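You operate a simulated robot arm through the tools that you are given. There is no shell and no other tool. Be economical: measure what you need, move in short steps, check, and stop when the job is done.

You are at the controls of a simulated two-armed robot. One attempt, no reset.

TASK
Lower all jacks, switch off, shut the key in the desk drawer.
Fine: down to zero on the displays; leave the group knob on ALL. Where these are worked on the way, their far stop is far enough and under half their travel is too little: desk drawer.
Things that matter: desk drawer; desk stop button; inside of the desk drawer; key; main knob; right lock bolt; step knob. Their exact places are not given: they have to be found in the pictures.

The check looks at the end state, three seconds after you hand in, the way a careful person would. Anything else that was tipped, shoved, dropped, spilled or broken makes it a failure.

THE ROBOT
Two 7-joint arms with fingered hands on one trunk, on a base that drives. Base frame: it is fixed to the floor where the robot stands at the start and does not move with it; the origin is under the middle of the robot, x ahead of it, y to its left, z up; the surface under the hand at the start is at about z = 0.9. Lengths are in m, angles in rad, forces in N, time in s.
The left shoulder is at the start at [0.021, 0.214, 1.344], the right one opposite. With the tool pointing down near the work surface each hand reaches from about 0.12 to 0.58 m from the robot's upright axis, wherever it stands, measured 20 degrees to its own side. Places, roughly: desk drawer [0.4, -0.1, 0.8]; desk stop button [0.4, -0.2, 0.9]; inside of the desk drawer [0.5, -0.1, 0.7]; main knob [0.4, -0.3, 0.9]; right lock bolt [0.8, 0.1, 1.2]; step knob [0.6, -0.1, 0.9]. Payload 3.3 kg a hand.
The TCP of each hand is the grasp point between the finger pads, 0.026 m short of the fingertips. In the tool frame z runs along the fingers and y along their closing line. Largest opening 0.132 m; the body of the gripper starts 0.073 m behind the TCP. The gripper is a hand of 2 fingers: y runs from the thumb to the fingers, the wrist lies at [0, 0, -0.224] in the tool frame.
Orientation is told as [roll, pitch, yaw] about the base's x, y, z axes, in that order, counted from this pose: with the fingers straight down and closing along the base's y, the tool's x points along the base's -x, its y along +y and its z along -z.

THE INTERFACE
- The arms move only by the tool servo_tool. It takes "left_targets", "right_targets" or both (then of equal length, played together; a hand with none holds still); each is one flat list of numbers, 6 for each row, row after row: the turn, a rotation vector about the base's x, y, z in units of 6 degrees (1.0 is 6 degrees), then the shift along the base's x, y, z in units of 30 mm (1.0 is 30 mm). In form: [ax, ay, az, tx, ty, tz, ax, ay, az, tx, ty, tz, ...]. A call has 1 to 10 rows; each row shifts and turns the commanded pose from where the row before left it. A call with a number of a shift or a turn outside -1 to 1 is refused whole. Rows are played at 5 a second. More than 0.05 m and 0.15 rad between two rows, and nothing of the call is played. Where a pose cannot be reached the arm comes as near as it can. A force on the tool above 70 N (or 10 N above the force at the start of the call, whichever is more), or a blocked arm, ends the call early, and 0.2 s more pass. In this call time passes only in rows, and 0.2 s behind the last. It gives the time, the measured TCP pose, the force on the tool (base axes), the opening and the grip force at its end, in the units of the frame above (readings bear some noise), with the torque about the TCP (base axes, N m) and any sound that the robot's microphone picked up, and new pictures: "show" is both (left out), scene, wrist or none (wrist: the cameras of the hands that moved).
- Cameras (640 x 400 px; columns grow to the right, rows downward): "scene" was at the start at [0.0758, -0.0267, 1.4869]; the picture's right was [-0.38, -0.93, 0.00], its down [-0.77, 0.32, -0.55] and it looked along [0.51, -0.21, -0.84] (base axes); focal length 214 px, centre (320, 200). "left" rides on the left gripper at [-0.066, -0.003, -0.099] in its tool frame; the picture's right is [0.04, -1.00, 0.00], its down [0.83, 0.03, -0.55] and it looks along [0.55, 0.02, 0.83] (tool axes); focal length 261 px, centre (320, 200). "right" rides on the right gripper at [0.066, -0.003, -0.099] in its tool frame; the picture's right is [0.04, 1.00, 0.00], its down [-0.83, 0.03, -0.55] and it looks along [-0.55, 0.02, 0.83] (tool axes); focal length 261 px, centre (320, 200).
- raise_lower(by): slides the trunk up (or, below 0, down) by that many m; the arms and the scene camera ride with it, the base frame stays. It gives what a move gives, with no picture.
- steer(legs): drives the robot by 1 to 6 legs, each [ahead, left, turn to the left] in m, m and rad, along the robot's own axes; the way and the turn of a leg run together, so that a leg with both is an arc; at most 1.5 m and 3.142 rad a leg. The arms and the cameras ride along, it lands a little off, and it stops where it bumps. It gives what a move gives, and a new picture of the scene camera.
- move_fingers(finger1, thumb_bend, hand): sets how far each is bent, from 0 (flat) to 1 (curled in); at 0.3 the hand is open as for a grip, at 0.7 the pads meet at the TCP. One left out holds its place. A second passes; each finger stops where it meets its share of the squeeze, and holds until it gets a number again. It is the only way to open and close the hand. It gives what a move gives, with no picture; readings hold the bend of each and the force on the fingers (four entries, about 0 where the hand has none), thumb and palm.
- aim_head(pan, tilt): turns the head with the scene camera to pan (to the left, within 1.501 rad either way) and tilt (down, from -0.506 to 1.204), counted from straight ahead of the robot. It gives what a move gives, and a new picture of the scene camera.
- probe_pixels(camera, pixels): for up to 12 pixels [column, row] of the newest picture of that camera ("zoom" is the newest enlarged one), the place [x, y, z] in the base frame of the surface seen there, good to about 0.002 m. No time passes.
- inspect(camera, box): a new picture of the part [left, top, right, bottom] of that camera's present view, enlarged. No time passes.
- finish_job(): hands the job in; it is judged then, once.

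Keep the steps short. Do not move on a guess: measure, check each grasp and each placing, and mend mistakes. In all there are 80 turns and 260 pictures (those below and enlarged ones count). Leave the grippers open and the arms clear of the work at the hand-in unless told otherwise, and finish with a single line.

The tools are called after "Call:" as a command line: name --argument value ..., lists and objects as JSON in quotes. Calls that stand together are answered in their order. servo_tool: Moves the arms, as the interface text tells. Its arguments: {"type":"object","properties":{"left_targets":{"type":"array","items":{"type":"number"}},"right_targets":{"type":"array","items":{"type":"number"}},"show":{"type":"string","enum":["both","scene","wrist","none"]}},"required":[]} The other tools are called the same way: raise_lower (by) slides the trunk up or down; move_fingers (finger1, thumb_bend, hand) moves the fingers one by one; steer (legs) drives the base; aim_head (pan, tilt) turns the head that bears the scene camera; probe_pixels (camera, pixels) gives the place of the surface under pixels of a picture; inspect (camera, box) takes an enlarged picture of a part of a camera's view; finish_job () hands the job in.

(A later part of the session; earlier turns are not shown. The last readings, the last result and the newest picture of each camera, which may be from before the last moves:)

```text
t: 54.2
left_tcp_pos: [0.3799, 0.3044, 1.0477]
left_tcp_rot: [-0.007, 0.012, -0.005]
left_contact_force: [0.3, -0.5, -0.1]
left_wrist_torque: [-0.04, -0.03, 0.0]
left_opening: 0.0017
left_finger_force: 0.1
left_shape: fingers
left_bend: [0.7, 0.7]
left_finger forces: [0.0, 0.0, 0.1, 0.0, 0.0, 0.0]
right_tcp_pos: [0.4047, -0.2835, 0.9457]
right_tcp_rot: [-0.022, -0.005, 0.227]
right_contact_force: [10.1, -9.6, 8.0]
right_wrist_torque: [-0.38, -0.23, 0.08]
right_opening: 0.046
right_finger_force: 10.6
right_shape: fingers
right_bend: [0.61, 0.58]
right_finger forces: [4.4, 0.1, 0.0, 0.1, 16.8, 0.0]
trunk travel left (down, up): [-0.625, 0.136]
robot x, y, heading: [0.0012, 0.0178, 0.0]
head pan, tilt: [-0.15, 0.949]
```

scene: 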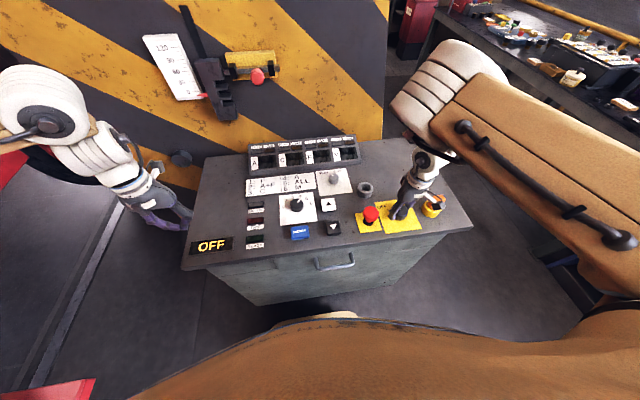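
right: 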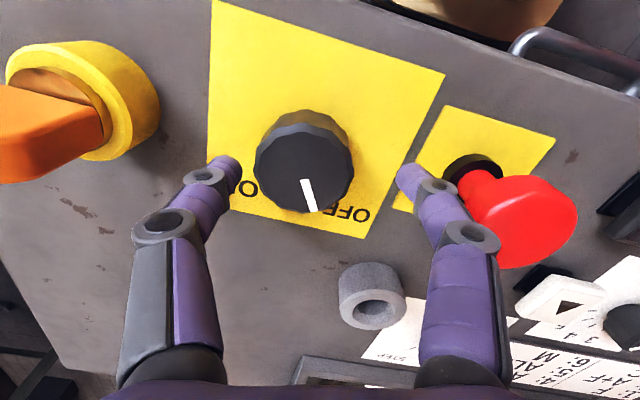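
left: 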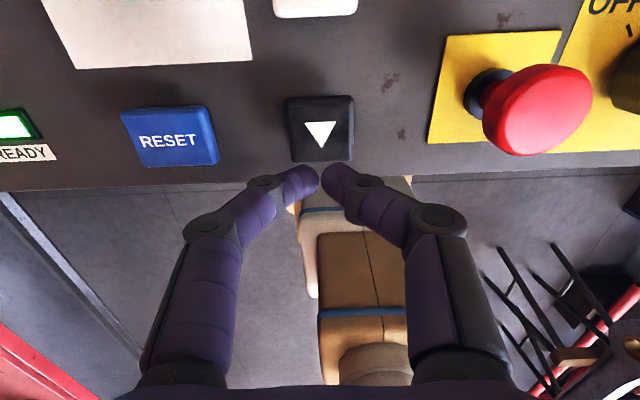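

I turn +18° while recentring.

Call:
servo_tool --right_targets '[0, 0, 1, -0.1, -0.08, 0, 0, 0, 1, -0.08, -0.08, 0, 0, 0, 1, -0.03, 0, 0, 0, 0, 0.3, 0, 0, 0]' --show "wrist"

Call:
move_fingers --hand "right" --finger1 0.45 --thumb_bend 0.45

Call:
inspect --camera "right" --box '[200, 80, 440, 240]'

```text
t: 55.2
left_tcp_pos: [0.3801, 0.3062, 1.0475]
left_tcp_rot: [-0.007, 0.014, -0.005]
left_contact_force: [0.4, 0.4, -0.3]
left_wrist_torque: [0.03, 0.0, 0.0]
left_opening: 0.0012
left_finger_force: 0.0
left_shape: fingers
left_bend: [0.7, 0.7]
left_finger forces: [0.1, 0.0, 0.0, 0.1, 0.0, 0.0]
right_tcp_pos: [0.4001, -0.2877, 0.9461]
right_tcp_rot: [-0.019, -0.005, 0.57]
right_contact_force: [14.7, -1.2, 6.0]
right_wrist_torque: [-0.1, -0.41, 0.13]
right_opening: 0.0455
right_finger_force: 9.0
right_shape: fingers
right_bend: [0.6, 0.59]
right_finger forces: [5.9, 0.0, 0.1, 0.0, 13.2, 0.0]
trunk travel left (down, up): [-0.625, 0.136]
robot x, y, heading: [0.001, 0.0177, -0.003]
head pan, tilt: [-0.15, 0.949]
```

right: 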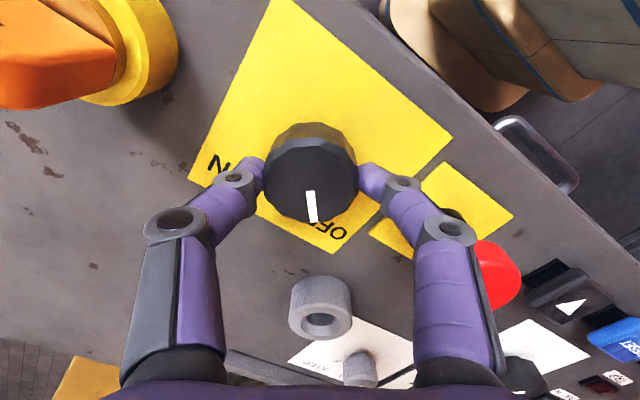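

```text
t: 56.2
left_tcp_pos: [0.3792, 0.3047, 1.0478]
left_tcp_rot: [-0.006, 0.012, -0.003]
left_contact_force: [-0.1, 0.6, 1.1]
left_wrist_torque: [-0.01, 0.02, 0.0]
left_opening: 0.0015
left_finger_force: 0.0
left_shape: fingers
left_bend: [0.7, 0.7]
left_finger forces: [0.0, 0.0, 0.0, 0.0, 0.0, 0.0]
right_tcp_pos: [0.3978, -0.287, 0.9464]
right_tcp_rot: [-0.018, -0.006, 0.567]
right_contact_force: [0.2, 0.3, 0.9]
right_wrist_torque: [0.0, -0.02, 0.0]
right_opening: 0.0828
right_finger_force: 0.1
right_shape: fingers
right_bend: [0.45, 0.45]
right_finger forces: [0.0, 0.0, 0.0, 0.0, 0.0, 0.0]
trunk travel left (down, up): [-0.625, 0.136]
robot x, y, heading: [0.0024, 0.0223, 0.003]
head pan, tilt: [-0.15, 0.949]
```

```text
2.50 times, centred on (320, 160) of right
```

zoom: 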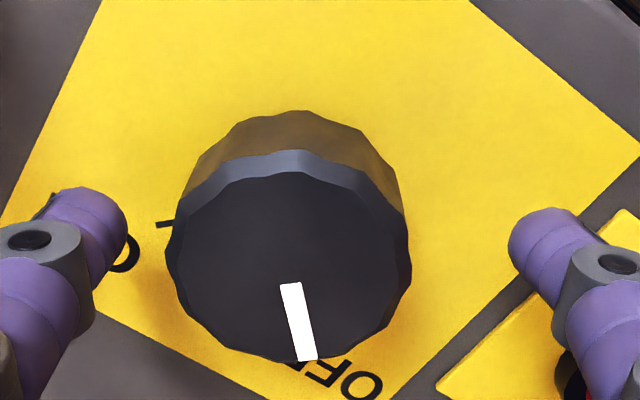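

The pointer is now on OFF. I rise, turn back to yaw 0 and go above the key (0.398, -0.40).

Call:
servo_tool --right_targets '[0, 0, 0, 0, 0, 1, 0, 0, 0, 0, 0, 1, 0, 0, -0.6, 0, -0.1, 1, 0, 0, -0.8, 0, -0.5, 0.2, 0, 0, -0.8, 0, -0.6, 0, 0, 0, -0.8, 0, -0.6, 0, 0, 0, -0.8, 0, -0.6, 0, 0, 0, -0.8, 0, -0.6, 0, 0.1, 0, -0.8, 0, -0.7, 0]'

Call:
inspect --camera "right" --box '[200, 50, 440, 200]'

```text
t: 58.2
left_tcp_pos: [0.3799, 0.3045, 1.0483]
left_tcp_rot: [-0.006, 0.011, -0.003]
left_contact_force: [0.2, 0.0, -0.1]
left_wrist_torque: [-0.01, 0.02, 0.0]
left_opening: 0.0016
left_finger_force: 0.1
left_shape: fingers
left_bend: [0.7, 0.7]
left_finger forces: [0.0, 0.1, 0.0, 0.0, 0.0, 0.0]
right_tcp_pos: [0.3992, -0.3955, 1.0447]
right_tcp_rot: [-0.008, -0.006, 0.017]
right_contact_force: [0.5, -0.3, -0.3]
right_wrist_torque: [0.01, -0.01, -0.02]
right_opening: 0.083
right_finger_force: 0.1
right_shape: fingers
right_bend: [0.45, 0.45]
right_finger forces: [0.1, 0.0, 0.0, 0.0, 0.1, 0.1]
trunk travel left (down, up): [-0.625, 0.136]
robot x, y, heading: [-0.0004, 0.0183, -0.001]
head pan, tilt: [-0.15, 0.949]
```

scene: 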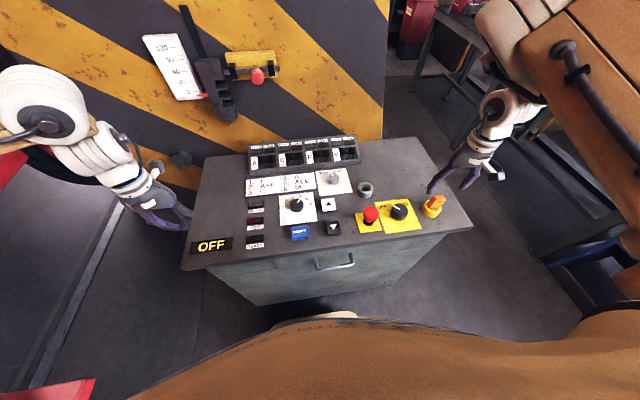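
right: 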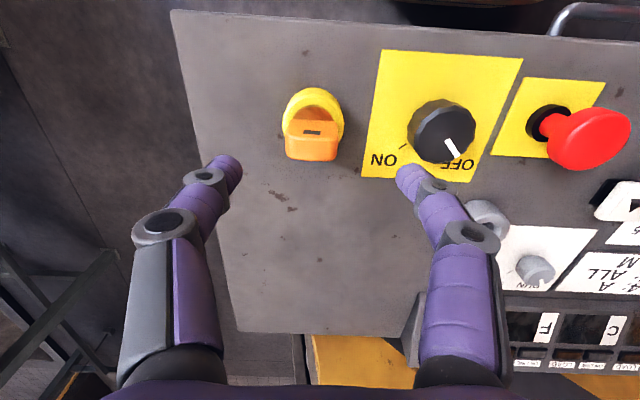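

```text
2.67 times, centred on (320, 125) of right
```

zoom: 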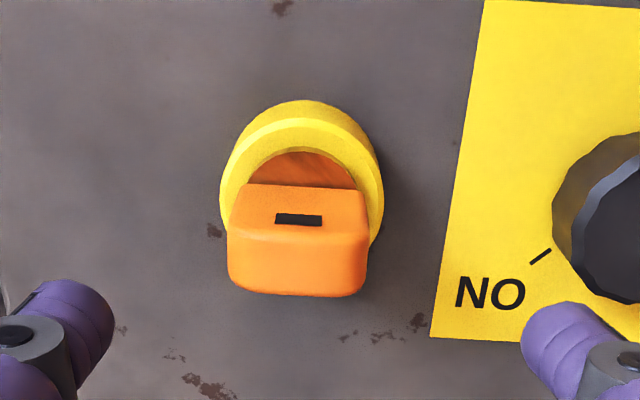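

The main knob reads OFF. I measure the key's extents.

Call:
probe_pixels --camera "zoom" --pixels '[[235, 265], [360, 265], [297, 265], [297, 285], [297, 250], [297, 205], [297, 175], [297, 135]]'

```text
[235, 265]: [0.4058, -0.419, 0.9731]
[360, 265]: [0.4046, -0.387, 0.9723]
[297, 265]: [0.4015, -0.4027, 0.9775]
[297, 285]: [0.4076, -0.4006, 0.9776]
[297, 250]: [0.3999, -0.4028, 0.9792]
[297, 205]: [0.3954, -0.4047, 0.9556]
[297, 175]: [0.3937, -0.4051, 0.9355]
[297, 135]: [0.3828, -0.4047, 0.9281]
```

Key head centre (0.402, -0.403), top 0.978. I descend to z 0.965 with fingers astride and close.

Call:
servo_tool --right_targets '[0, 0, 0, 0.1, -0.25, -0.6, 0, 0, 0, 0, 0, -0.7, 0, 0, 0, 0, 0, -0.7, 0, 0, 0, 0, 0, -0.65]' --show "wrist"

Call:
move_fingers --hand "right" --finger1 0.66 --thumb_bend 0.66

Call:
inspect --camera "right" --box '[200, 80, 440, 230]'

```text
t: 59.2
left_tcp_pos: [0.3783, 0.3048, 1.0481]
left_tcp_rot: [-0.006, 0.012, -0.005]
left_contact_force: [1.0, 0.0, -0.2]
left_wrist_torque: [0.01, 0.01, 0.01]
left_opening: 0.0017
left_finger_force: 0.1
left_shape: fingers
left_bend: [0.7, 0.7]
left_finger forces: [0.0, 0.0, 0.1, 0.0, 0.0, 0.1]
right_tcp_pos: [0.4012, -0.4007, 0.9632]
right_tcp_rot: [-0.011, -0.005, 0.018]
right_contact_force: [0.3, 0.9, -0.3]
right_wrist_torque: [-0.01, -0.01, 0.04]
right_opening: 0.0828
right_finger_force: 0.1
right_shape: fingers
right_bend: [0.45, 0.45]
right_finger forces: [0.1, 0.0, 0.1, 0.0, 0.0, 0.0]
trunk travel left (down, up): [-0.625, 0.136]
robot x, y, heading: [-0.0003, 0.0198, -0.002]
head pan, tilt: [-0.15, 0.949]
```

right: 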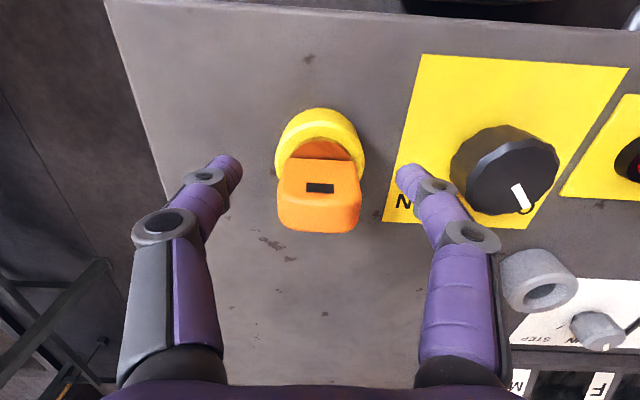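

```text
t: 60.2
left_tcp_pos: [0.3787, 0.3048, 1.0486]
left_tcp_rot: [-0.007, 0.011, -0.002]
left_contact_force: [-0.3, -0.3, 0.1]
left_wrist_torque: [0.02, 0.0, 0.0]
left_opening: 0.0017
left_finger_force: 0.1
left_shape: fingers
left_bend: [0.7, 0.7]
left_finger forces: [0.0, 0.0, 0.1, 0.0, 0.1, 0.0]
right_tcp_pos: [0.4024, -0.4, 0.9645]
right_tcp_rot: [-0.011, -0.005, 0.016]
right_contact_force: [-1.4, -0.7, 0.9]
right_wrist_torque: [0.01, 0.03, -0.02]
right_opening: 0.0347
right_finger_force: 6.5
right_shape: fingers
right_bend: [0.59, 0.63]
right_finger forces: [6.2, 0.0, 0.0, 0.0, 6.2, 0.0]
trunk travel left (down, up): [-0.625, 0.136]
robot x, y, heading: [-0.0013, 0.0241, -0.001]
head pan, tilt: [-0.15, 0.949]
```

```text
2.67 times, centred on (320, 155) of right
```

zoom: 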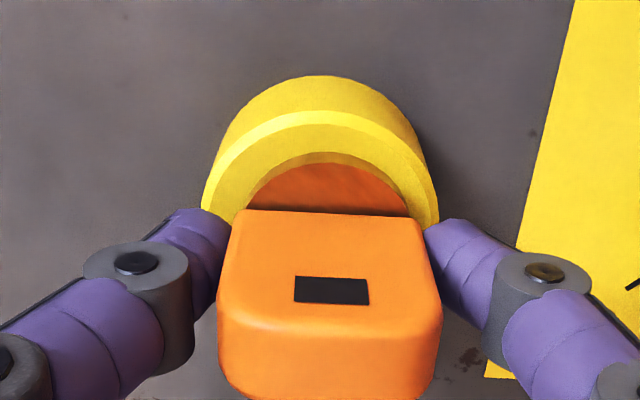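

Good grip on the key. I firm it and lift straight up slowly.

Call:
move_fingers --hand "right" --finger1 0.7 --thumb_bend 0.7

Call:
servo_tool --right_targets '[0, 0, 0, 0, 0, 0.3, 0, 0, 0, 0, 0, 0.4, 0, 0, 0, 0, 0, 0.4, 0, 0, 0, 0, 0, 0.4, 0, 0, 0, 0, 0, 0.5]' --show "wrist"

```text
t: 61.2
left_tcp_pos: [0.379, 0.3047, 1.0489]
left_tcp_rot: [-0.008, 0.013, -0.003]
left_contact_force: [1.3, 0.4, -0.3]
left_wrist_torque: [0.01, -0.02, -0.03]
left_opening: 0.0015
left_finger_force: 0.1
left_shape: fingers
left_bend: [0.7, 0.7]
left_finger forces: [0.0, 0.0, 0.0, 0.0, 0.0, 0.0]
right_tcp_pos: [0.4021, -0.4013, 0.9651]
right_tcp_rot: [-0.009, -0.004, 0.018]
right_contact_force: [-0.6, -0.4, -0.1]
right_wrist_torque: [0.02, 0.01, -0.01]
right_opening: 0.034
right_finger_force: 10.3
right_shape: fingers
right_bend: [0.58, 0.65]
right_finger forces: [9.8, 0.0, 0.0, 0.1, 10.5, 0.0]
trunk travel left (down, up): [-0.625, 0.136]
robot x, y, heading: [-0.0018, 0.0207, -0.002]
head pan, tilt: [-0.15, 0.949]
```

```text
t: 62.4
left_tcp_pos: [0.3792, 0.3057, 1.0474]
left_tcp_rot: [-0.008, 0.013, -0.003]
left_contact_force: [-0.8, 0.1, 0.6]
left_wrist_torque: [-0.01, 0.01, 0.0]
left_opening: 0.0014
left_finger_force: 0.0
left_shape: fingers
left_bend: [0.7, 0.7]
left_finger forces: [0.0, 0.1, 0.0, 0.0, 0.1, 0.0]
right_tcp_pos: [0.4015, -0.4015, 1.0253]
right_tcp_rot: [-0.011, -0.005, 0.018]
right_contact_force: [0.2, -0.8, -1.0]
right_wrist_torque: [-0.01, 0.0, 0.03]
right_opening: 0.0342
right_finger_force: 10.3
right_shape: fingers
right_bend: [0.58, 0.65]
right_finger forces: [10.1, 0.0, 0.1, 0.1, 10.0, 0.0]
trunk travel left (down, up): [-0.625, 0.136]
robot x, y, heading: [-0.0006, 0.0164, -0.0]
head pan, tilt: [-0.15, 0.949]
```

right: 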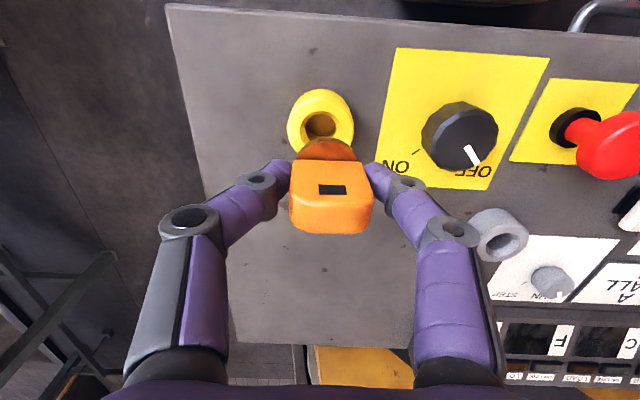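

The key is out. I raise the right hand further, and measure the drawer front and handle in the scene picture.

Call:
servo_tool --right_targets '[0, 0, 0, 0, 0, 1, 0, 0, 0, 0, 0, 1, 0, 0, 0, 0, 0, 1, 0, 0, 0, 0, 0, 1, 0, 0, 0, 0, 0, 1]' --show "scene"

Call:
inspect --camera "scene" --box '[200, 220, 480, 320]'

Call:
probe_pixels --camera "zoom" --pixels '[[275, 95], [310, 105], [345, 95], [345, 75], [310, 85], [270, 85], [300, 70], [300, 50], [400, 60], [230, 110], [270, 100], [350, 78]]'

```text
t: 63.6
left_tcp_pos: [0.3778, 0.305, 1.048]
left_tcp_rot: [-0.006, 0.013, -0.004]
left_contact_force: [0.2, 0.6, 0.0]
left_wrist_torque: [0.02, 0.0, 0.0]
left_opening: 0.0016
left_finger_force: 0.0
left_shape: fingers
left_bend: [0.7, 0.7]
left_finger forces: [0.1, 0.0, 0.0, 0.1, 0.1, 0.0]
right_tcp_pos: [0.3999, -0.4013, 1.1737]
right_tcp_rot: [-0.011, -0.004, 0.016]
right_contact_force: [-0.5, -0.4, -1.1]
right_wrist_torque: [-0.03, 0.0, 0.01]
right_opening: 0.0342
right_finger_force: 9.7
right_shape: fingers
right_bend: [0.58, 0.65]
right_finger forces: [9.9, 0.1, 0.0, 0.0, 9.9, 0.0]
trunk travel left (down, up): [-0.625, 0.136]
robot x, y, heading: [0.0016, 0.0165, 0.001]
head pan, tilt: [-0.15, 0.949]
```

scene: 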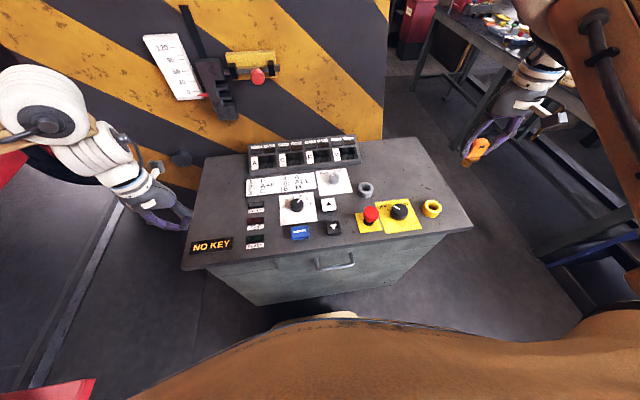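

```text
2.29 times, centred on (340, 270) of scene
```

zoom: 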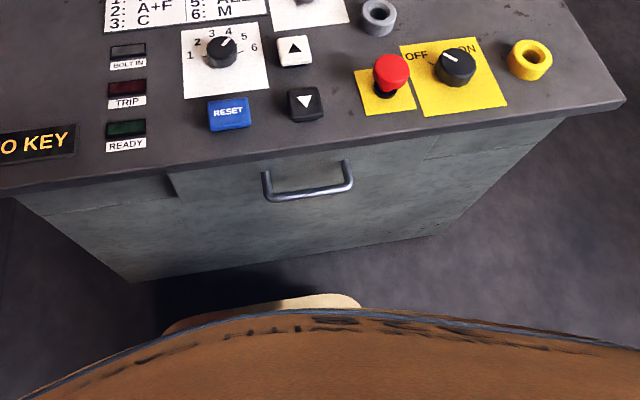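

```text
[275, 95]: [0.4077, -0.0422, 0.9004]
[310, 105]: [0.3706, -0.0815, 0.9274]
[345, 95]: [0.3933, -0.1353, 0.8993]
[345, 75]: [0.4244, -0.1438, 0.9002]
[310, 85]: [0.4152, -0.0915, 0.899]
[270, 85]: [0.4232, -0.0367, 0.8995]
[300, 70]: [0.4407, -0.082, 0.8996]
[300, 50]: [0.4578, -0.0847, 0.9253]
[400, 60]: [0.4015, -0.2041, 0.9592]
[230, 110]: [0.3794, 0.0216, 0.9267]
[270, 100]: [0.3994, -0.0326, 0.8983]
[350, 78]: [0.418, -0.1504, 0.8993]
```

NO KEY now shows. I probe the handle itself.

Call:
probe_pixels --camera "zoom" --pixels '[[308, 193], [270, 196], [350, 183], [265, 178], [346, 166], [308, 175], [308, 230], [200, 180], [172, 180], [300, 145], [420, 150], [440, 185]]'

```text
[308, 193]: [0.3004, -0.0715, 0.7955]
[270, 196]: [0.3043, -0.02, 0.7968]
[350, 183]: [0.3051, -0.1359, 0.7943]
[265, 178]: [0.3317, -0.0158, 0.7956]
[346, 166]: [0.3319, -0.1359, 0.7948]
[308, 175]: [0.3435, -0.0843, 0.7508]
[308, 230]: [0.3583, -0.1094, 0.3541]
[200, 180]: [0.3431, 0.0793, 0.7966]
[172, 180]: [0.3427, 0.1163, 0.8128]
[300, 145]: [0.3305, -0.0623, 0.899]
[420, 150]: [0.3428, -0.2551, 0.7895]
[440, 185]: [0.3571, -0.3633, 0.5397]
```

Handle bar: x 0.302, z 0.796, y −0.016…−0.137; drawer face x 0.343. I'll hook it with closed, tilted left fingers from above. First I drive back 0.2 m and right 0.22 m.

Call:
steer --legs '[[-0.2, 0, 0], [0, -0.22, 0]]'

Call:
aim_head --pan 0.15 --tilt 0.85

```text
t: 66.5
left_tcp_pos: [0.1753, 0.0822, 1.0488]
left_tcp_rot: [-0.004, 0.014, -0.003]
left_contact_force: [0.7, 0.1, 0.3]
left_wrist_torque: [0.05, 0.0, -0.02]
left_opening: 0.0015
left_finger_force: 0.1
left_shape: fingers
left_bend: [0.7, 0.7]
left_finger forces: [0.0, 0.0, 0.0, 0.0, 0.0, 0.2]
right_tcp_pos: [0.1984, -0.6235, 1.1736]
right_tcp_rot: [-0.01, -0.006, 0.017]
right_contact_force: [-0.4, -0.3, -0.7]
right_wrist_torque: [-0.03, -0.03, 0.01]
right_opening: 0.0342
right_finger_force: 9.7
right_shape: fingers
right_bend: [0.58, 0.65]
right_finger forces: [9.9, 0.1, 0.0, 0.1, 10.1, 0.0]
trunk travel left (down, up): [-0.625, 0.136]
robot x, y, heading: [-0.2009, -0.1984, -0.004]
head pan, tilt: [-0.15, 0.949]
```

scene: 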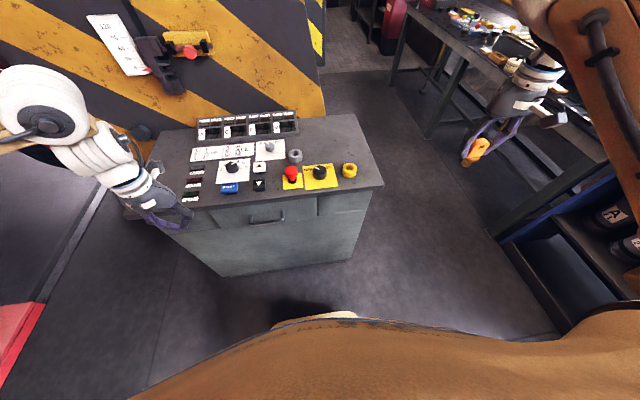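

```text
t: 67.3
left_tcp_pos: [0.1763, 0.0842, 1.0481]
left_tcp_rot: [-0.007, 0.012, -0.004]
left_contact_force: [-0.6, 0.3, 0.6]
left_wrist_torque: [-0.02, -0.02, -0.01]
left_opening: 0.0016
left_finger_force: 0.1
left_shape: fingers
left_bend: [0.7, 0.7]
left_finger forces: [0.0, 0.0, 0.0, 0.1, 0.0, 0.0]
right_tcp_pos: [0.198, -0.6228, 1.1737]
right_tcp_rot: [-0.01, -0.006, 0.018]
right_contact_force: [-0.3, 0.6, -1.4]
right_wrist_torque: [0.02, -0.01, 0.02]
right_opening: 0.0341
right_finger_force: 10.4
right_shape: fingers
right_bend: [0.58, 0.65]
right_finger forces: [9.9, 0.0, 0.0, 0.1, 9.9, 0.1]
trunk travel left (down, up): [-0.625, 0.136]
robot x, y, heading: [-0.2084, -0.2009, 0.003]
head pan, tilt: [0.15, 0.85]
```

scene: 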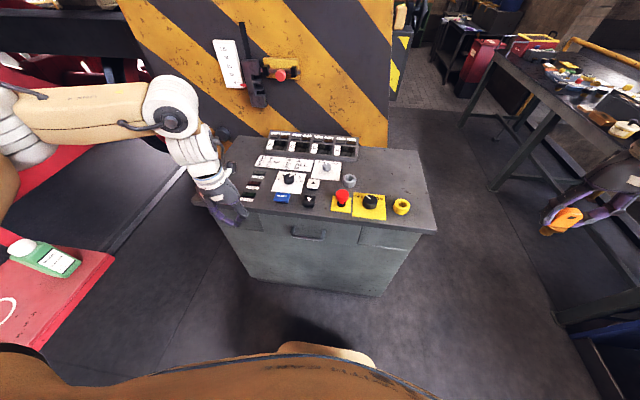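

I tilt the left hand 40° forward (pitch −0.70) while moving to the pre-hook point (0.257, −0.076, 0.88).

Call:
servo_tool --left_targets '[0, -0.7, 0, 0.27, -0.533, -0.3, 0, -0.7, 0, 0.27, -0.533, -0.4, 0, -0.7, 0, 0.27, -0.533, -0.5, 0, -0.7, 0, 0.27, -0.533, -0.6, 0, -0.7, 0, 0.27, -0.533, -0.6, 0, -0.7, 0, 0.27, -0.533, -0.6, 0, -0.7, 0, 0.27, -0.533, -0.6, 0, -0.7, 0, 0.27, -0.533, -0.7, 0, -0.65, 0, 0.27, -0.533, -0.7, 0, -0.65, 0, 0.27, -0.533, -0.63]'

```text
t: 69.5
left_tcp_pos: [0.2571, -0.0768, 0.8792]
left_tcp_rot: [-0.002, -0.712, -0.005]
left_contact_force: [-0.5, 0.3, 0.1]
left_wrist_torque: [0.0, -0.01, -0.01]
left_opening: 0.0013
left_finger_force: 0.0
left_shape: fingers
left_bend: [0.7, 0.7]
left_finger forces: [0.0, 0.0, 0.1, 0.1, 0.0, 0.0]
right_tcp_pos: [0.1985, -0.623, 1.173]
right_tcp_rot: [-0.012, -0.006, 0.018]
right_contact_force: [0.5, -0.2, -1.4]
right_wrist_torque: [0.06, -0.01, -0.01]
right_opening: 0.034
right_finger_force: 10.3
right_shape: fingers
right_bend: [0.58, 0.65]
right_finger forces: [10.0, 0.0, 0.0, 0.0, 10.0, 0.1]
trunk travel left (down, up): [-0.625, 0.136]
robot x, y, heading: [-0.2066, -0.1994, 0.002]
head pan, tilt: [0.15, 0.85]
```

scene: 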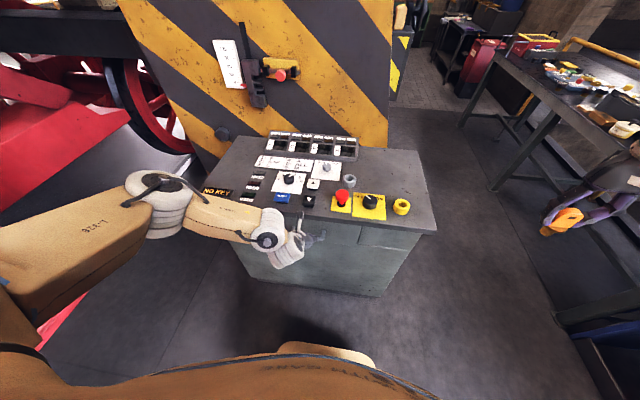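
left: 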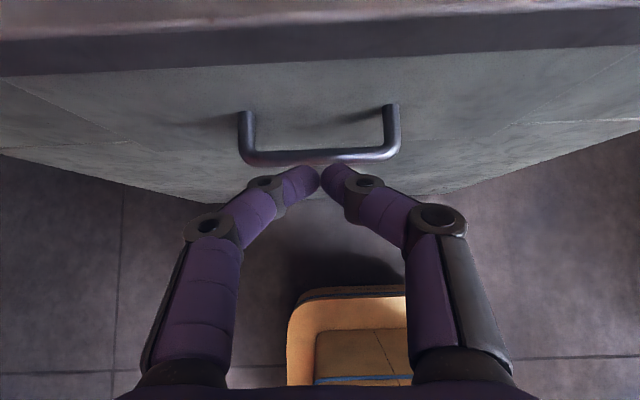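

Clear view. I measure the bar and the fingertips.

Call:
probe_pixels --camera "left" --pixels '[[320, 155], [270, 158], [375, 153], [248, 125], [391, 115], [320, 130], [306, 172], [333, 172], [320, 55], [320, 30]]'

```text
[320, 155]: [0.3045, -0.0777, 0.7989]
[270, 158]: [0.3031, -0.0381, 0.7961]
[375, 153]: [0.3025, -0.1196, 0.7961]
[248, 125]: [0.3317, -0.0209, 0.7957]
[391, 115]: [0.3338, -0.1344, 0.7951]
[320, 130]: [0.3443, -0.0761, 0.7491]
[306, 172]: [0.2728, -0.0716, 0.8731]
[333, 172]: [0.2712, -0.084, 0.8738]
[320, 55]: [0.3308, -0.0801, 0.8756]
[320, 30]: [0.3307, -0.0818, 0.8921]
```

Already on the approach line. I slide in along the finger direction over the bar and behind it.

Call:
servo_tool --left_targets '[0, 0, 0, 0.4, 0, -0.44, 0, 0, 0, 0.4, 0, -0.46, 0, 0, 0, 0.4, 0, -0.46, 0, 0, 0, 0.4, 0, -0.46, 0, 0, 0, 0.4, 0, -0.46]' --show "wrist"

Call:
inspect --camera "left" --box '[200, 60, 440, 240]'

```text
t: 70.7
left_tcp_pos: [0.3168, -0.077, 0.8104]
left_tcp_rot: [-0.003, -0.71, -0.006]
left_contact_force: [-0.5, 0.6, 0.7]
left_wrist_torque: [-0.01, 0.0, 0.02]
left_opening: 0.0017
left_finger_force: 0.0
left_shape: fingers
left_bend: [0.7, 0.7]
left_finger forces: [0.0, 0.1, 0.0, 0.0, 0.0, 0.1]
right_tcp_pos: [0.1978, -0.6222, 1.173]
right_tcp_rot: [-0.01, -0.006, 0.018]
right_contact_force: [0.3, 0.2, -1.3]
right_wrist_torque: [0.01, 0.0, 0.01]
right_opening: 0.034
right_finger_force: 9.6
right_shape: fingers
right_bend: [0.58, 0.65]
right_finger forces: [10.0, 0.0, 0.0, 0.1, 10.1, 0.1]
trunk travel left (down, up): [-0.625, 0.136]
robot x, y, heading: [-0.2033, -0.199, -0.001]
head pan, tilt: [0.15, 0.85]
```

left: 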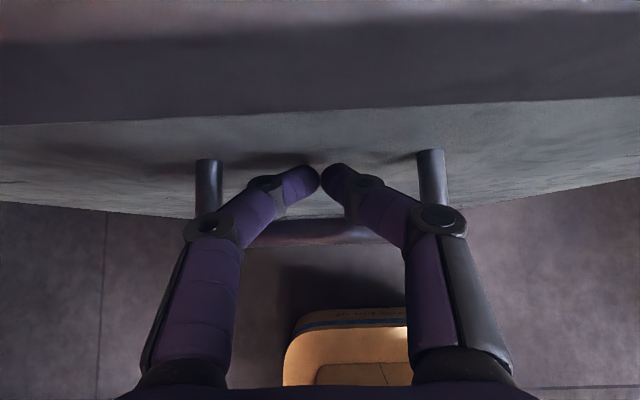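

```text
2.22 times, centred on (320, 150) of left
```

zoom: 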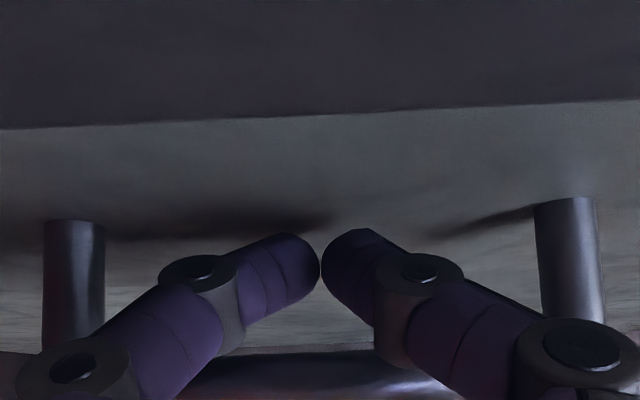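

The tips are behind the bar. I pull back 6 cm and check.

Call:
servo_tool --left_targets '[0, 0, 0, -0.3, 0, -0.1, 0, 0, 0, -0.5, 0, 0, 0, 0, 0, -0.6, 0, 0, 0, 0, 0, -0.6, 0, 0]' --show "both"

```text
t: 71.7
left_tcp_pos: [0.2563, -0.0746, 0.8073]
left_tcp_rot: [-0.004, -0.709, -0.003]
left_contact_force: [0.2, -1.0, -0.3]
left_wrist_torque: [-0.02, 0.0, 0.03]
left_opening: 0.0013
left_finger_force: 0.1
left_shape: fingers
left_bend: [0.7, 0.7]
left_finger forces: [0.0, 0.0, 0.0, 0.2, 0.1, 0.1]
right_tcp_pos: [0.1966, -0.6217, 1.1729]
right_tcp_rot: [-0.011, -0.006, 0.017]
right_contact_force: [0.3, 0.3, -1.5]
right_wrist_torque: [-0.02, 0.0, 0.01]
right_opening: 0.0339
right_finger_force: 9.0
right_shape: fingers
right_bend: [0.58, 0.65]
right_finger forces: [10.0, 0.0, 0.1, 0.1, 10.0, 0.1]
trunk travel left (down, up): [-0.625, 0.136]
robot x, y, heading: [-0.2026, -0.2003, -0.004]
head pan, tilt: [0.15, 0.85]
```

scene: 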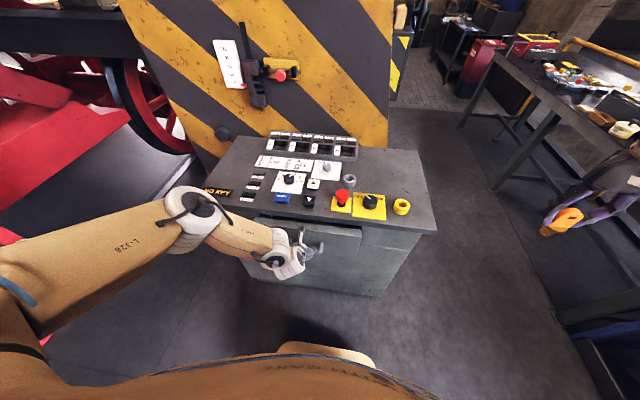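
left: 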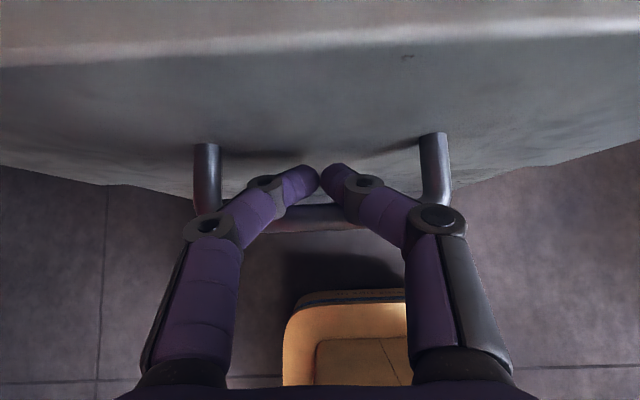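

The drawer follows. I pull 15 cm more.

Call:
servo_tool --left_targets '[0, 0, 0, -0.6, 0, 0, 0, 0, 0, -0.6, 0, 0, 0, 0, 0, -0.6, 0, 0, 0, 0, 0, -0.6, 0, 0, 0, 0, 0, -0.6, 0, 0, 0, 0, 0, -0.6, 0, 0, 0, 0, 0, -0.6, 0, 0, 0, 0, 0, -0.6, 0, 0]' --show "both"

```text
t: 73.5
left_tcp_pos: [0.1117, -0.0761, 0.8081]
left_tcp_rot: [-0.006, -0.71, -0.003]
left_contact_force: [-0.7, 0.4, 0.1]
left_wrist_torque: [-0.01, 0.01, 0.0]
left_opening: 0.0016
left_finger_force: 0.1
left_shape: fingers
left_bend: [0.7, 0.7]
left_finger forces: [0.1, 0.0, 0.0, 0.1, 0.0, 0.0]
right_tcp_pos: [0.1981, -0.6221, 1.1743]
right_tcp_rot: [-0.01, -0.004, 0.017]
right_contact_force: [-0.2, 0.3, -1.6]
right_wrist_torque: [0.03, -0.02, 0.02]
right_opening: 0.0341
right_finger_force: 9.6
right_shape: fingers
right_bend: [0.58, 0.65]
right_finger forces: [10.0, 0.0, 0.0, 0.0, 10.0, 0.0]
trunk travel left (down, up): [-0.625, 0.136]
robot x, y, heading: [-0.2031, -0.2011, 0.004]
head pan, tilt: [0.15, 0.85]
```

scene: 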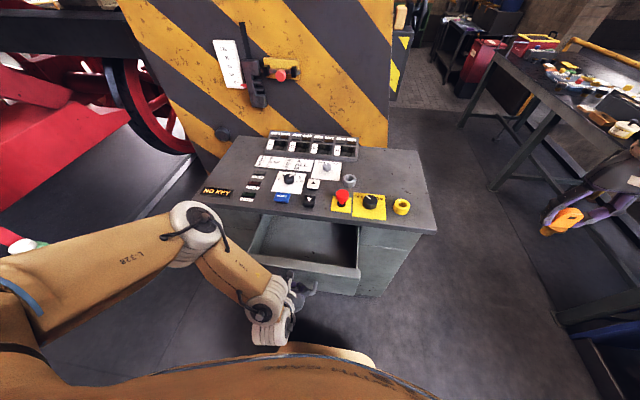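
left: 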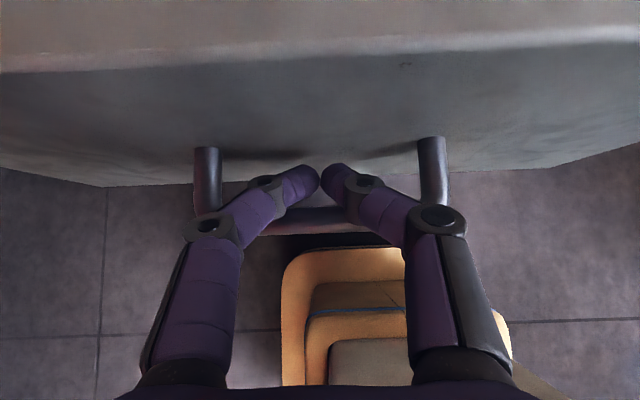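

About 0.2 m open. I pull a little further to see whether the stop comes.

Call:
servo_tool --left_targets '[0, 0, 0, -0.5, 0, 0, 0, 0, 0, -0.5, 0, 0, 0, 0, 0, -0.5, 0, 0]' --show "scene"

Call:
inspect --camera "scene" --box '[200, 170, 440, 340]'

Call:
probe_pixels --camera "zoom" --pixels '[[250, 160], [300, 170], [350, 170], [260, 245], [340, 265], [425, 265], [120, 180], [420, 150], [300, 220], [380, 220], [160, 200], [330, 200]]'

```text
t: 74.3
left_tcp_pos: [0.0665, -0.0761, 0.8081]
left_tcp_rot: [-0.003, -0.708, -0.005]
left_contact_force: [0.9, 0.3, 0.3]
left_wrist_torque: [-0.01, -0.02, -0.01]
left_opening: 0.0012
left_finger_force: 0.3
left_shape: fingers
left_bend: [0.7, 0.7]
left_finger forces: [0.0, 0.0, 0.1, 0.0, 0.2, 0.0]
right_tcp_pos: [0.1973, -0.6227, 1.174]
right_tcp_rot: [-0.009, -0.005, 0.017]
right_contact_force: [0.1, -0.3, -0.5]
right_wrist_torque: [0.0, -0.01, 0.03]
right_opening: 0.0339
right_finger_force: 10.5
right_shape: fingers
right_bend: [0.58, 0.65]
right_finger forces: [10.0, 0.0, 0.1, 0.1, 10.0, 0.0]
trunk travel left (down, up): [-0.625, 0.136]
robot x, y, heading: [-0.2029, -0.1983, -0.002]
head pan, tilt: [0.15, 0.85]
```

scene: 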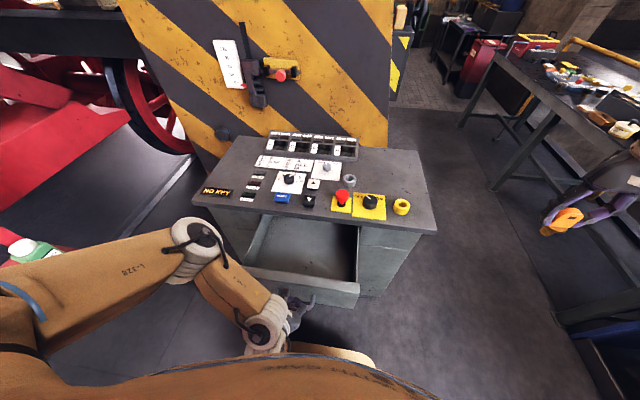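

```text
2.35 times, centred on (320, 255) of scene
```

zoom: 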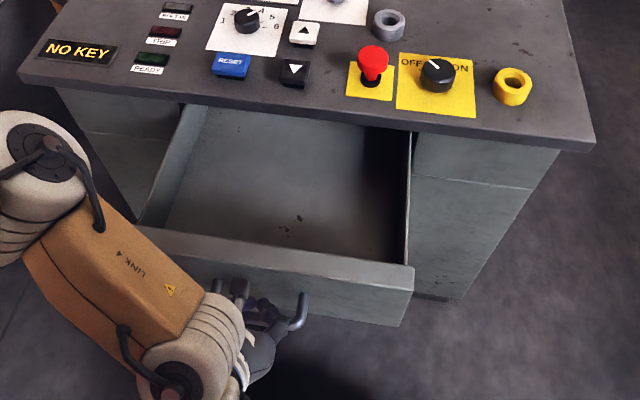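

```text
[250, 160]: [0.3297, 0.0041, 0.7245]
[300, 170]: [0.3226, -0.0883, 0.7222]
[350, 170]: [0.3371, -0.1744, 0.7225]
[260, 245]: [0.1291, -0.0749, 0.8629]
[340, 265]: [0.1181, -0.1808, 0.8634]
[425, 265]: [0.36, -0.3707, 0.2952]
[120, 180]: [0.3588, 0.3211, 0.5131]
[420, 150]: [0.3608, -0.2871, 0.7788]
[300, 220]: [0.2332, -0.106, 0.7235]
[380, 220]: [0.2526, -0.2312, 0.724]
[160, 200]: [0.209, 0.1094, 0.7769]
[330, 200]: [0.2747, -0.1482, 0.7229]
```

The drawer is open 0.24 m (floor z 0.723, y −0.23…+0.11, x from 0.13). I back the left hand out along its finger axis and lift it; I also locate the red trolley on the left.

Call:
probe_pixels --camera "scene" --pixels '[[20, 250], [10, 240], [215, 240], [150, 250], [40, 300]]'

Call:
servo_tool --left_targets '[0, 0, 0, 0.1, 0, 0.1, 0, 0, 0, -0.4, 0, 0.5, 0, 0, 0, -0.4, 0, 0.5, 0, 0, 0, -0.4, 0, 0.6, 0, 0, 0, -0.4, 0, 0.8, 0, 0, 0, 0, 0.5, 1, 0, 0.7, 0, 0, 0.7, 1, 0, 0.7, 0, 0, 0.8, 1, 0, 0.7, 0, 0, 0.8, 1, 0, 0.7, 0, 0.2, 0.8, 0.5]' --show "scene"

```text
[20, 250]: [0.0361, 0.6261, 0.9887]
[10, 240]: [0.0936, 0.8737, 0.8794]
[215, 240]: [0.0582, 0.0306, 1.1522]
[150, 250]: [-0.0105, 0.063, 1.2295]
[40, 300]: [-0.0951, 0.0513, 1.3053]
```

```text
t: 76.7
left_tcp_pos: [0.0245, -0.0145, 0.9409]
left_tcp_rot: [0.106, -0.521, -0.014]
left_contact_force: [-0.1, 0.0, 0.0]
left_wrist_torque: [-0.02, 0.01, 0.02]
left_opening: 0.0016
left_finger_force: 0.1
left_shape: fingers
left_bend: [0.7, 0.7]
left_finger forces: [0.0, 0.1, 0.1, 0.0, 0.0, 0.1]
left hand out of reach, approached as far as the arm can: row 8, 9, 10
right_tcp_pos: [0.1978, -0.6222, 1.1734]
right_tcp_rot: [-0.011, -0.004, 0.016]
right_contact_force: [-0.5, -1.1, -0.5]
right_wrist_torque: [0.0, 0.04, 0.02]
right_opening: 0.0342
right_finger_force: 9.9
right_shape: fingers
right_bend: [0.58, 0.65]
right_finger forces: [10.1, 0.0, 0.1, 0.1, 10.0, 0.0]
trunk travel left (down, up): [-0.625, 0.136]
robot x, y, heading: [-0.2024, -0.2011, -0.003]
head pan, tilt: [0.15, 0.85]
stopped in row 10 (left hand): the arm was blocked; the commanded pose is now the measured one
```

scene: 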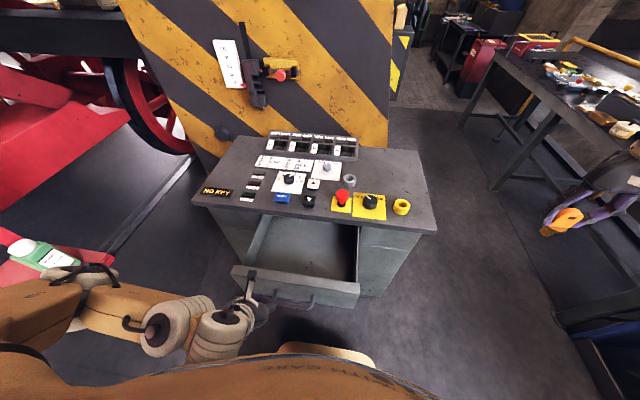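

The left hand is clear of the handle. I turn the robot 0.8 rad to the left on the spot: it swings the right hand (key, z 1.17) over towards the drawer, and the left arm backwards away from the trolley.

Call:
steer --legs '[[0, 0, 0.8]]'

Call:
aim_head --pan -0.6 --tilt 0.95

```text
t: 79.2
left_tcp_pos: [-0.1818, 0.0911, 0.9418]
left_tcp_rot: [0.103, -0.52, 0.795]
left_contact_force: [-0.1, 0.2, -1.2]
left_wrist_torque: [-0.01, 0.0, 0.06]
left_opening: 0.0014
left_finger_force: 0.0
left_shape: fingers
left_bend: [0.7, 0.7]
left_finger forces: [0.0, 0.0, 0.0, 0.0, 0.1, 0.0]
right_tcp_pos: [0.3775, -0.2029, 1.1741]
right_tcp_rot: [-0.009, -0.004, 0.825]
right_contact_force: [0.1, 0.6, -1.5]
right_wrist_torque: [-0.01, -0.02, -0.01]
right_opening: 0.034
right_finger_force: 9.8
right_shape: fingers
right_bend: [0.58, 0.65]
right_finger forces: [9.7, 0.0, 0.0, 0.1, 9.5, 0.0]
trunk travel left (down, up): [-0.625, 0.136]
robot x, y, heading: [-0.2006, -0.2023, 0.813]
head pan, tilt: [0.15, 0.85]
```

scene: 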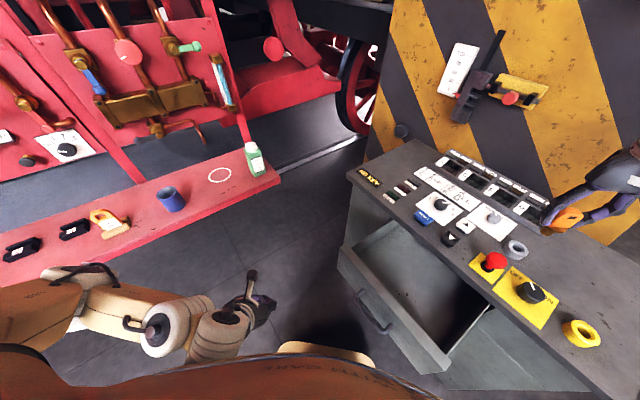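

```text
t: 80.3
left_tcp_pos: [-0.1807, 0.091, 0.9407]
left_tcp_rot: [0.105, -0.521, 0.796]
left_contact_force: [0.8, -0.9, -0.1]
left_wrist_torque: [0.0, -0.01, 0.01]
left_opening: 0.0015
left_finger_force: 0.0
left_shape: fingers
left_bend: [0.7, 0.7]
left_finger forces: [0.1, 0.0, 0.1, 0.0, 0.0, 0.0]
right_tcp_pos: [0.3791, -0.2015, 1.1739]
right_tcp_rot: [-0.012, -0.005, 0.826]
right_contact_force: [-0.3, 0.3, -1.8]
right_wrist_torque: [-0.01, 0.05, 0.02]
right_opening: 0.0339
right_finger_force: 9.9
right_shape: fingers
right_bend: [0.58, 0.65]
right_finger forces: [9.7, 0.1, 0.0, 0.0, 9.6, 0.1]
trunk travel left (down, up): [-0.625, 0.136]
robot x, y, heading: [-0.2013, -0.1983, 0.806]
head pan, tilt: [-0.6, 0.949]
```

scene: 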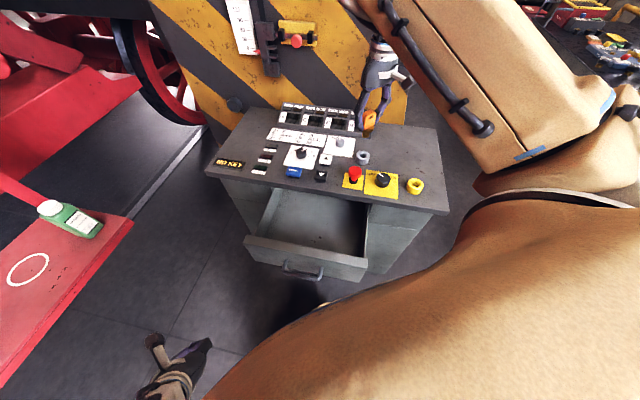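

Good. I bring the key over the drawer (0.22, −0.11) and begin to lower.

Call:
servo_tool --right_targets '[0, 0, 0, -0.757, 0.436, 0, 0, 0, 0, -0.757, 0.436, 0, 0, 0, 0, -0.757, 0.436, 0, 0, 0, 0, -0.757, 0.436, 0, 0, 0, 0, -0.757, 0.436, 0, 0, 0, 0, -0.757, 0.436, 0, 0, 0, 0, -0.757, 0.436, -0.5, 0, 0, 0, 0, 0, -1, 0, 0, 0, 0, 0, -1, 0, 0, 0, 0, 0, -1]'

```text
t: 82.5
left_tcp_pos: [-0.1814, 0.091, 0.942]
left_tcp_rot: [0.104, -0.52, 0.794]
left_contact_force: [0.1, -0.6, -1.9]
left_wrist_torque: [0.0, 0.01, 0.0]
left_opening: 0.0014
left_finger_force: 0.1
left_shape: fingers
left_bend: [0.7, 0.7]
left_finger forces: [0.0, 0.0, 0.0, 0.0, 0.1, 0.1]
right_tcp_pos: [0.276, -0.1345, 1.0758]
right_tcp_rot: [0.036, -0.009, 0.766]
right_contact_force: [-0.4, 0.5, -0.7]
right_wrist_torque: [0.03, -0.01, -0.02]
right_opening: 0.034
right_finger_force: 9.4
right_shape: fingers
right_bend: [0.58, 0.65]
right_finger forces: [9.9, 0.0, 0.0, 0.0, 9.8, 0.0]
right hand out of reach, approached as far as the arm can: row 6, 7, 9
trunk travel left (down, up): [-0.625, 0.136]
robot x, y, heading: [-0.2068, -0.2007, 0.811]
head pan, tilt: [-0.6, 0.949]
```

scene: 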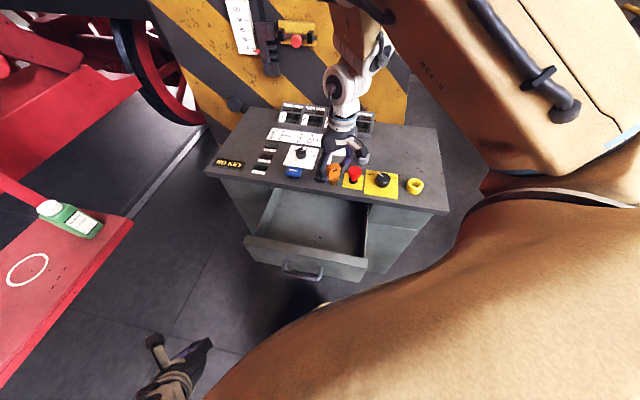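
right: 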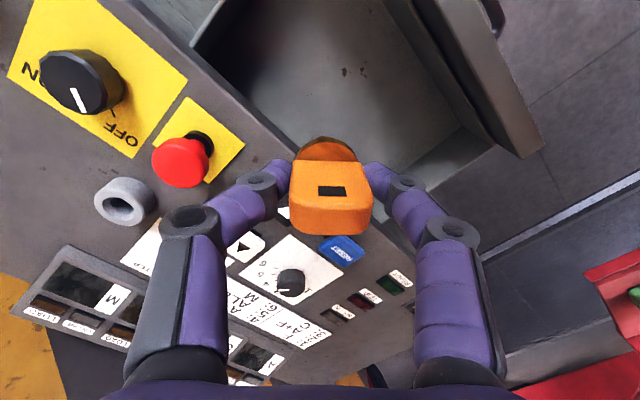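

The arm meets its inward limit again; driving a few cm instead brings the hand over the drawer: back 0.02, left 0.055 (own axes).

Call:
steer --legs '[[-0.02, 0.055, 0]]'

Call:
servo_tool --right_targets '[0, 0, 0, 0, 0, -0.9, 0, 0, 0, 0, 0, -0.9, 0, 0, 0, 0, 0, -0.9, 0, 0, 0, 0, 0, -0.9]'

```text
t: 83.5
left_tcp_pos: [-0.2361, 0.1145, 0.9415]
left_tcp_rot: [0.104, -0.521, 0.798]
left_contact_force: [-0.7, -0.3, -0.5]
left_wrist_torque: [-0.05, -0.04, -0.03]
left_opening: 0.0015
left_finger_force: 0.2
left_shape: fingers
left_bend: [0.7, 0.7]
left_finger forces: [0.1, 0.1, 0.0, 0.1, 0.0, 0.1]
right_tcp_pos: [0.2164, -0.1136, 1.0731]
right_tcp_rot: [0.029, -0.003, 0.77]
right_contact_force: [-0.8, 1.0, -0.7]
right_wrist_torque: [-0.04, -0.03, 0.01]
right_opening: 0.034
right_finger_force: 9.5
right_shape: fingers
right_bend: [0.58, 0.65]
right_finger forces: [9.8, 0.1, 0.1, 0.0, 9.7, 0.1]
trunk travel left (down, up): [-0.625, 0.136]
robot x, y, heading: [-0.257, -0.1751, 0.804]
head pan, tilt: [-0.6, 0.949]
```

scene: 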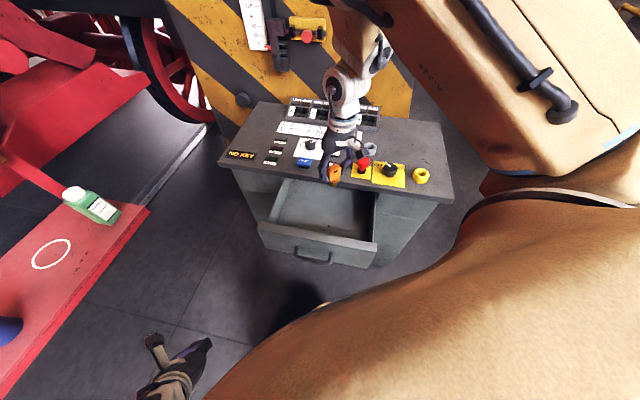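

```text
t: 84.5
left_tcp_pos: [-0.2357, 0.1158, 0.9411]
left_tcp_rot: [0.105, -0.52, 0.795]
left_contact_force: [0.5, -0.8, -0.2]
left_wrist_torque: [-0.01, -0.01, -0.03]
left_opening: 0.0017
left_finger_force: 0.0
left_shape: fingers
left_bend: [0.7, 0.7]
left_finger forces: [0.0, 0.1, 0.0, 0.0, 0.1, 0.1]
right_tcp_pos: [0.2208, -0.1146, 0.9642]
right_tcp_rot: [0.034, -0.003, 0.759]
right_contact_force: [0.9, 0.0, -2.2]
right_wrist_torque: [-0.01, 0.0, -0.01]
right_opening: 0.0337
right_finger_force: 10.0
right_shape: fingers
right_bend: [0.58, 0.65]
right_finger forces: [9.9, 0.1, 0.0, 0.0, 9.7, 0.0]
trunk travel left (down, up): [-0.625, 0.136]
robot x, y, heading: [-0.2559, -0.177, 0.806]
head pan, tilt: [-0.6, 0.949]
```

scene: 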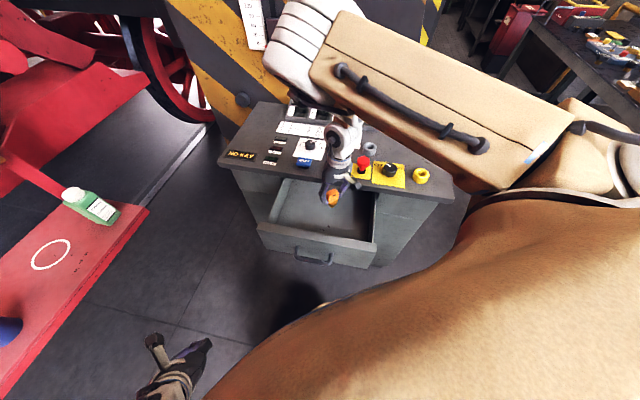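
right: 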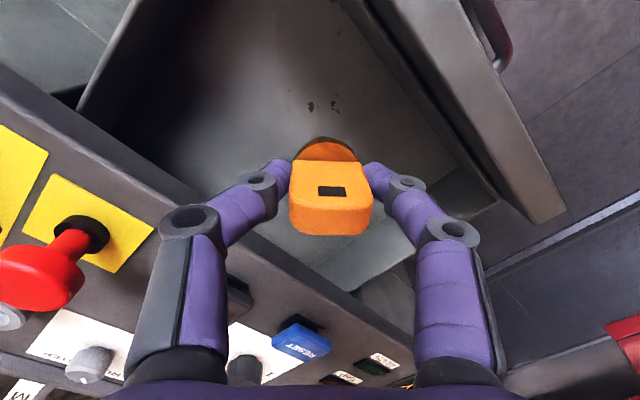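

Before lowering further I check the height of the right forearm above the desk controls.

Call:
probe_pixels --camera "scene" --pixels '[[345, 125], [335, 145], [310, 60], [350, 80], [400, 120], [470, 140], [320, 100], [330, 120], [340, 165], [480, 175]]'

Call:
inspect --camera "scene" --box '[240, 0, 520, 220]'

```text
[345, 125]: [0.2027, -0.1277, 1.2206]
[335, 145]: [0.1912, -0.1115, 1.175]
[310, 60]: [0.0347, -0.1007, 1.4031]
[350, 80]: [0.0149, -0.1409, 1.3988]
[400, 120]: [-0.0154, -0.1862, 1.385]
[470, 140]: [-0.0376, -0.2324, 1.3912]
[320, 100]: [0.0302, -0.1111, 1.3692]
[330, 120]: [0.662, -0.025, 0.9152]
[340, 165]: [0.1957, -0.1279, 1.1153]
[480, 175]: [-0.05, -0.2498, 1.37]
```

```text
1.82 times, centred on (380, 110) of scene
```

zoom: 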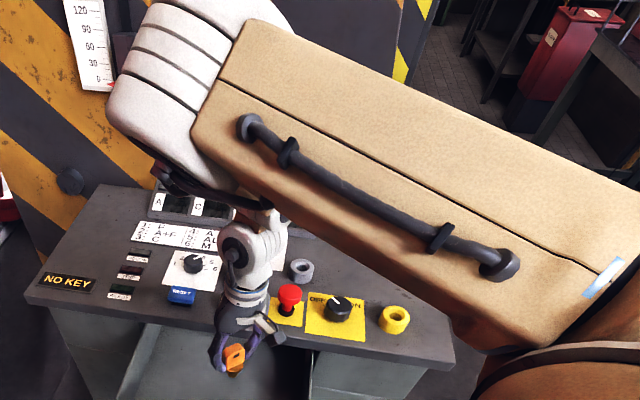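

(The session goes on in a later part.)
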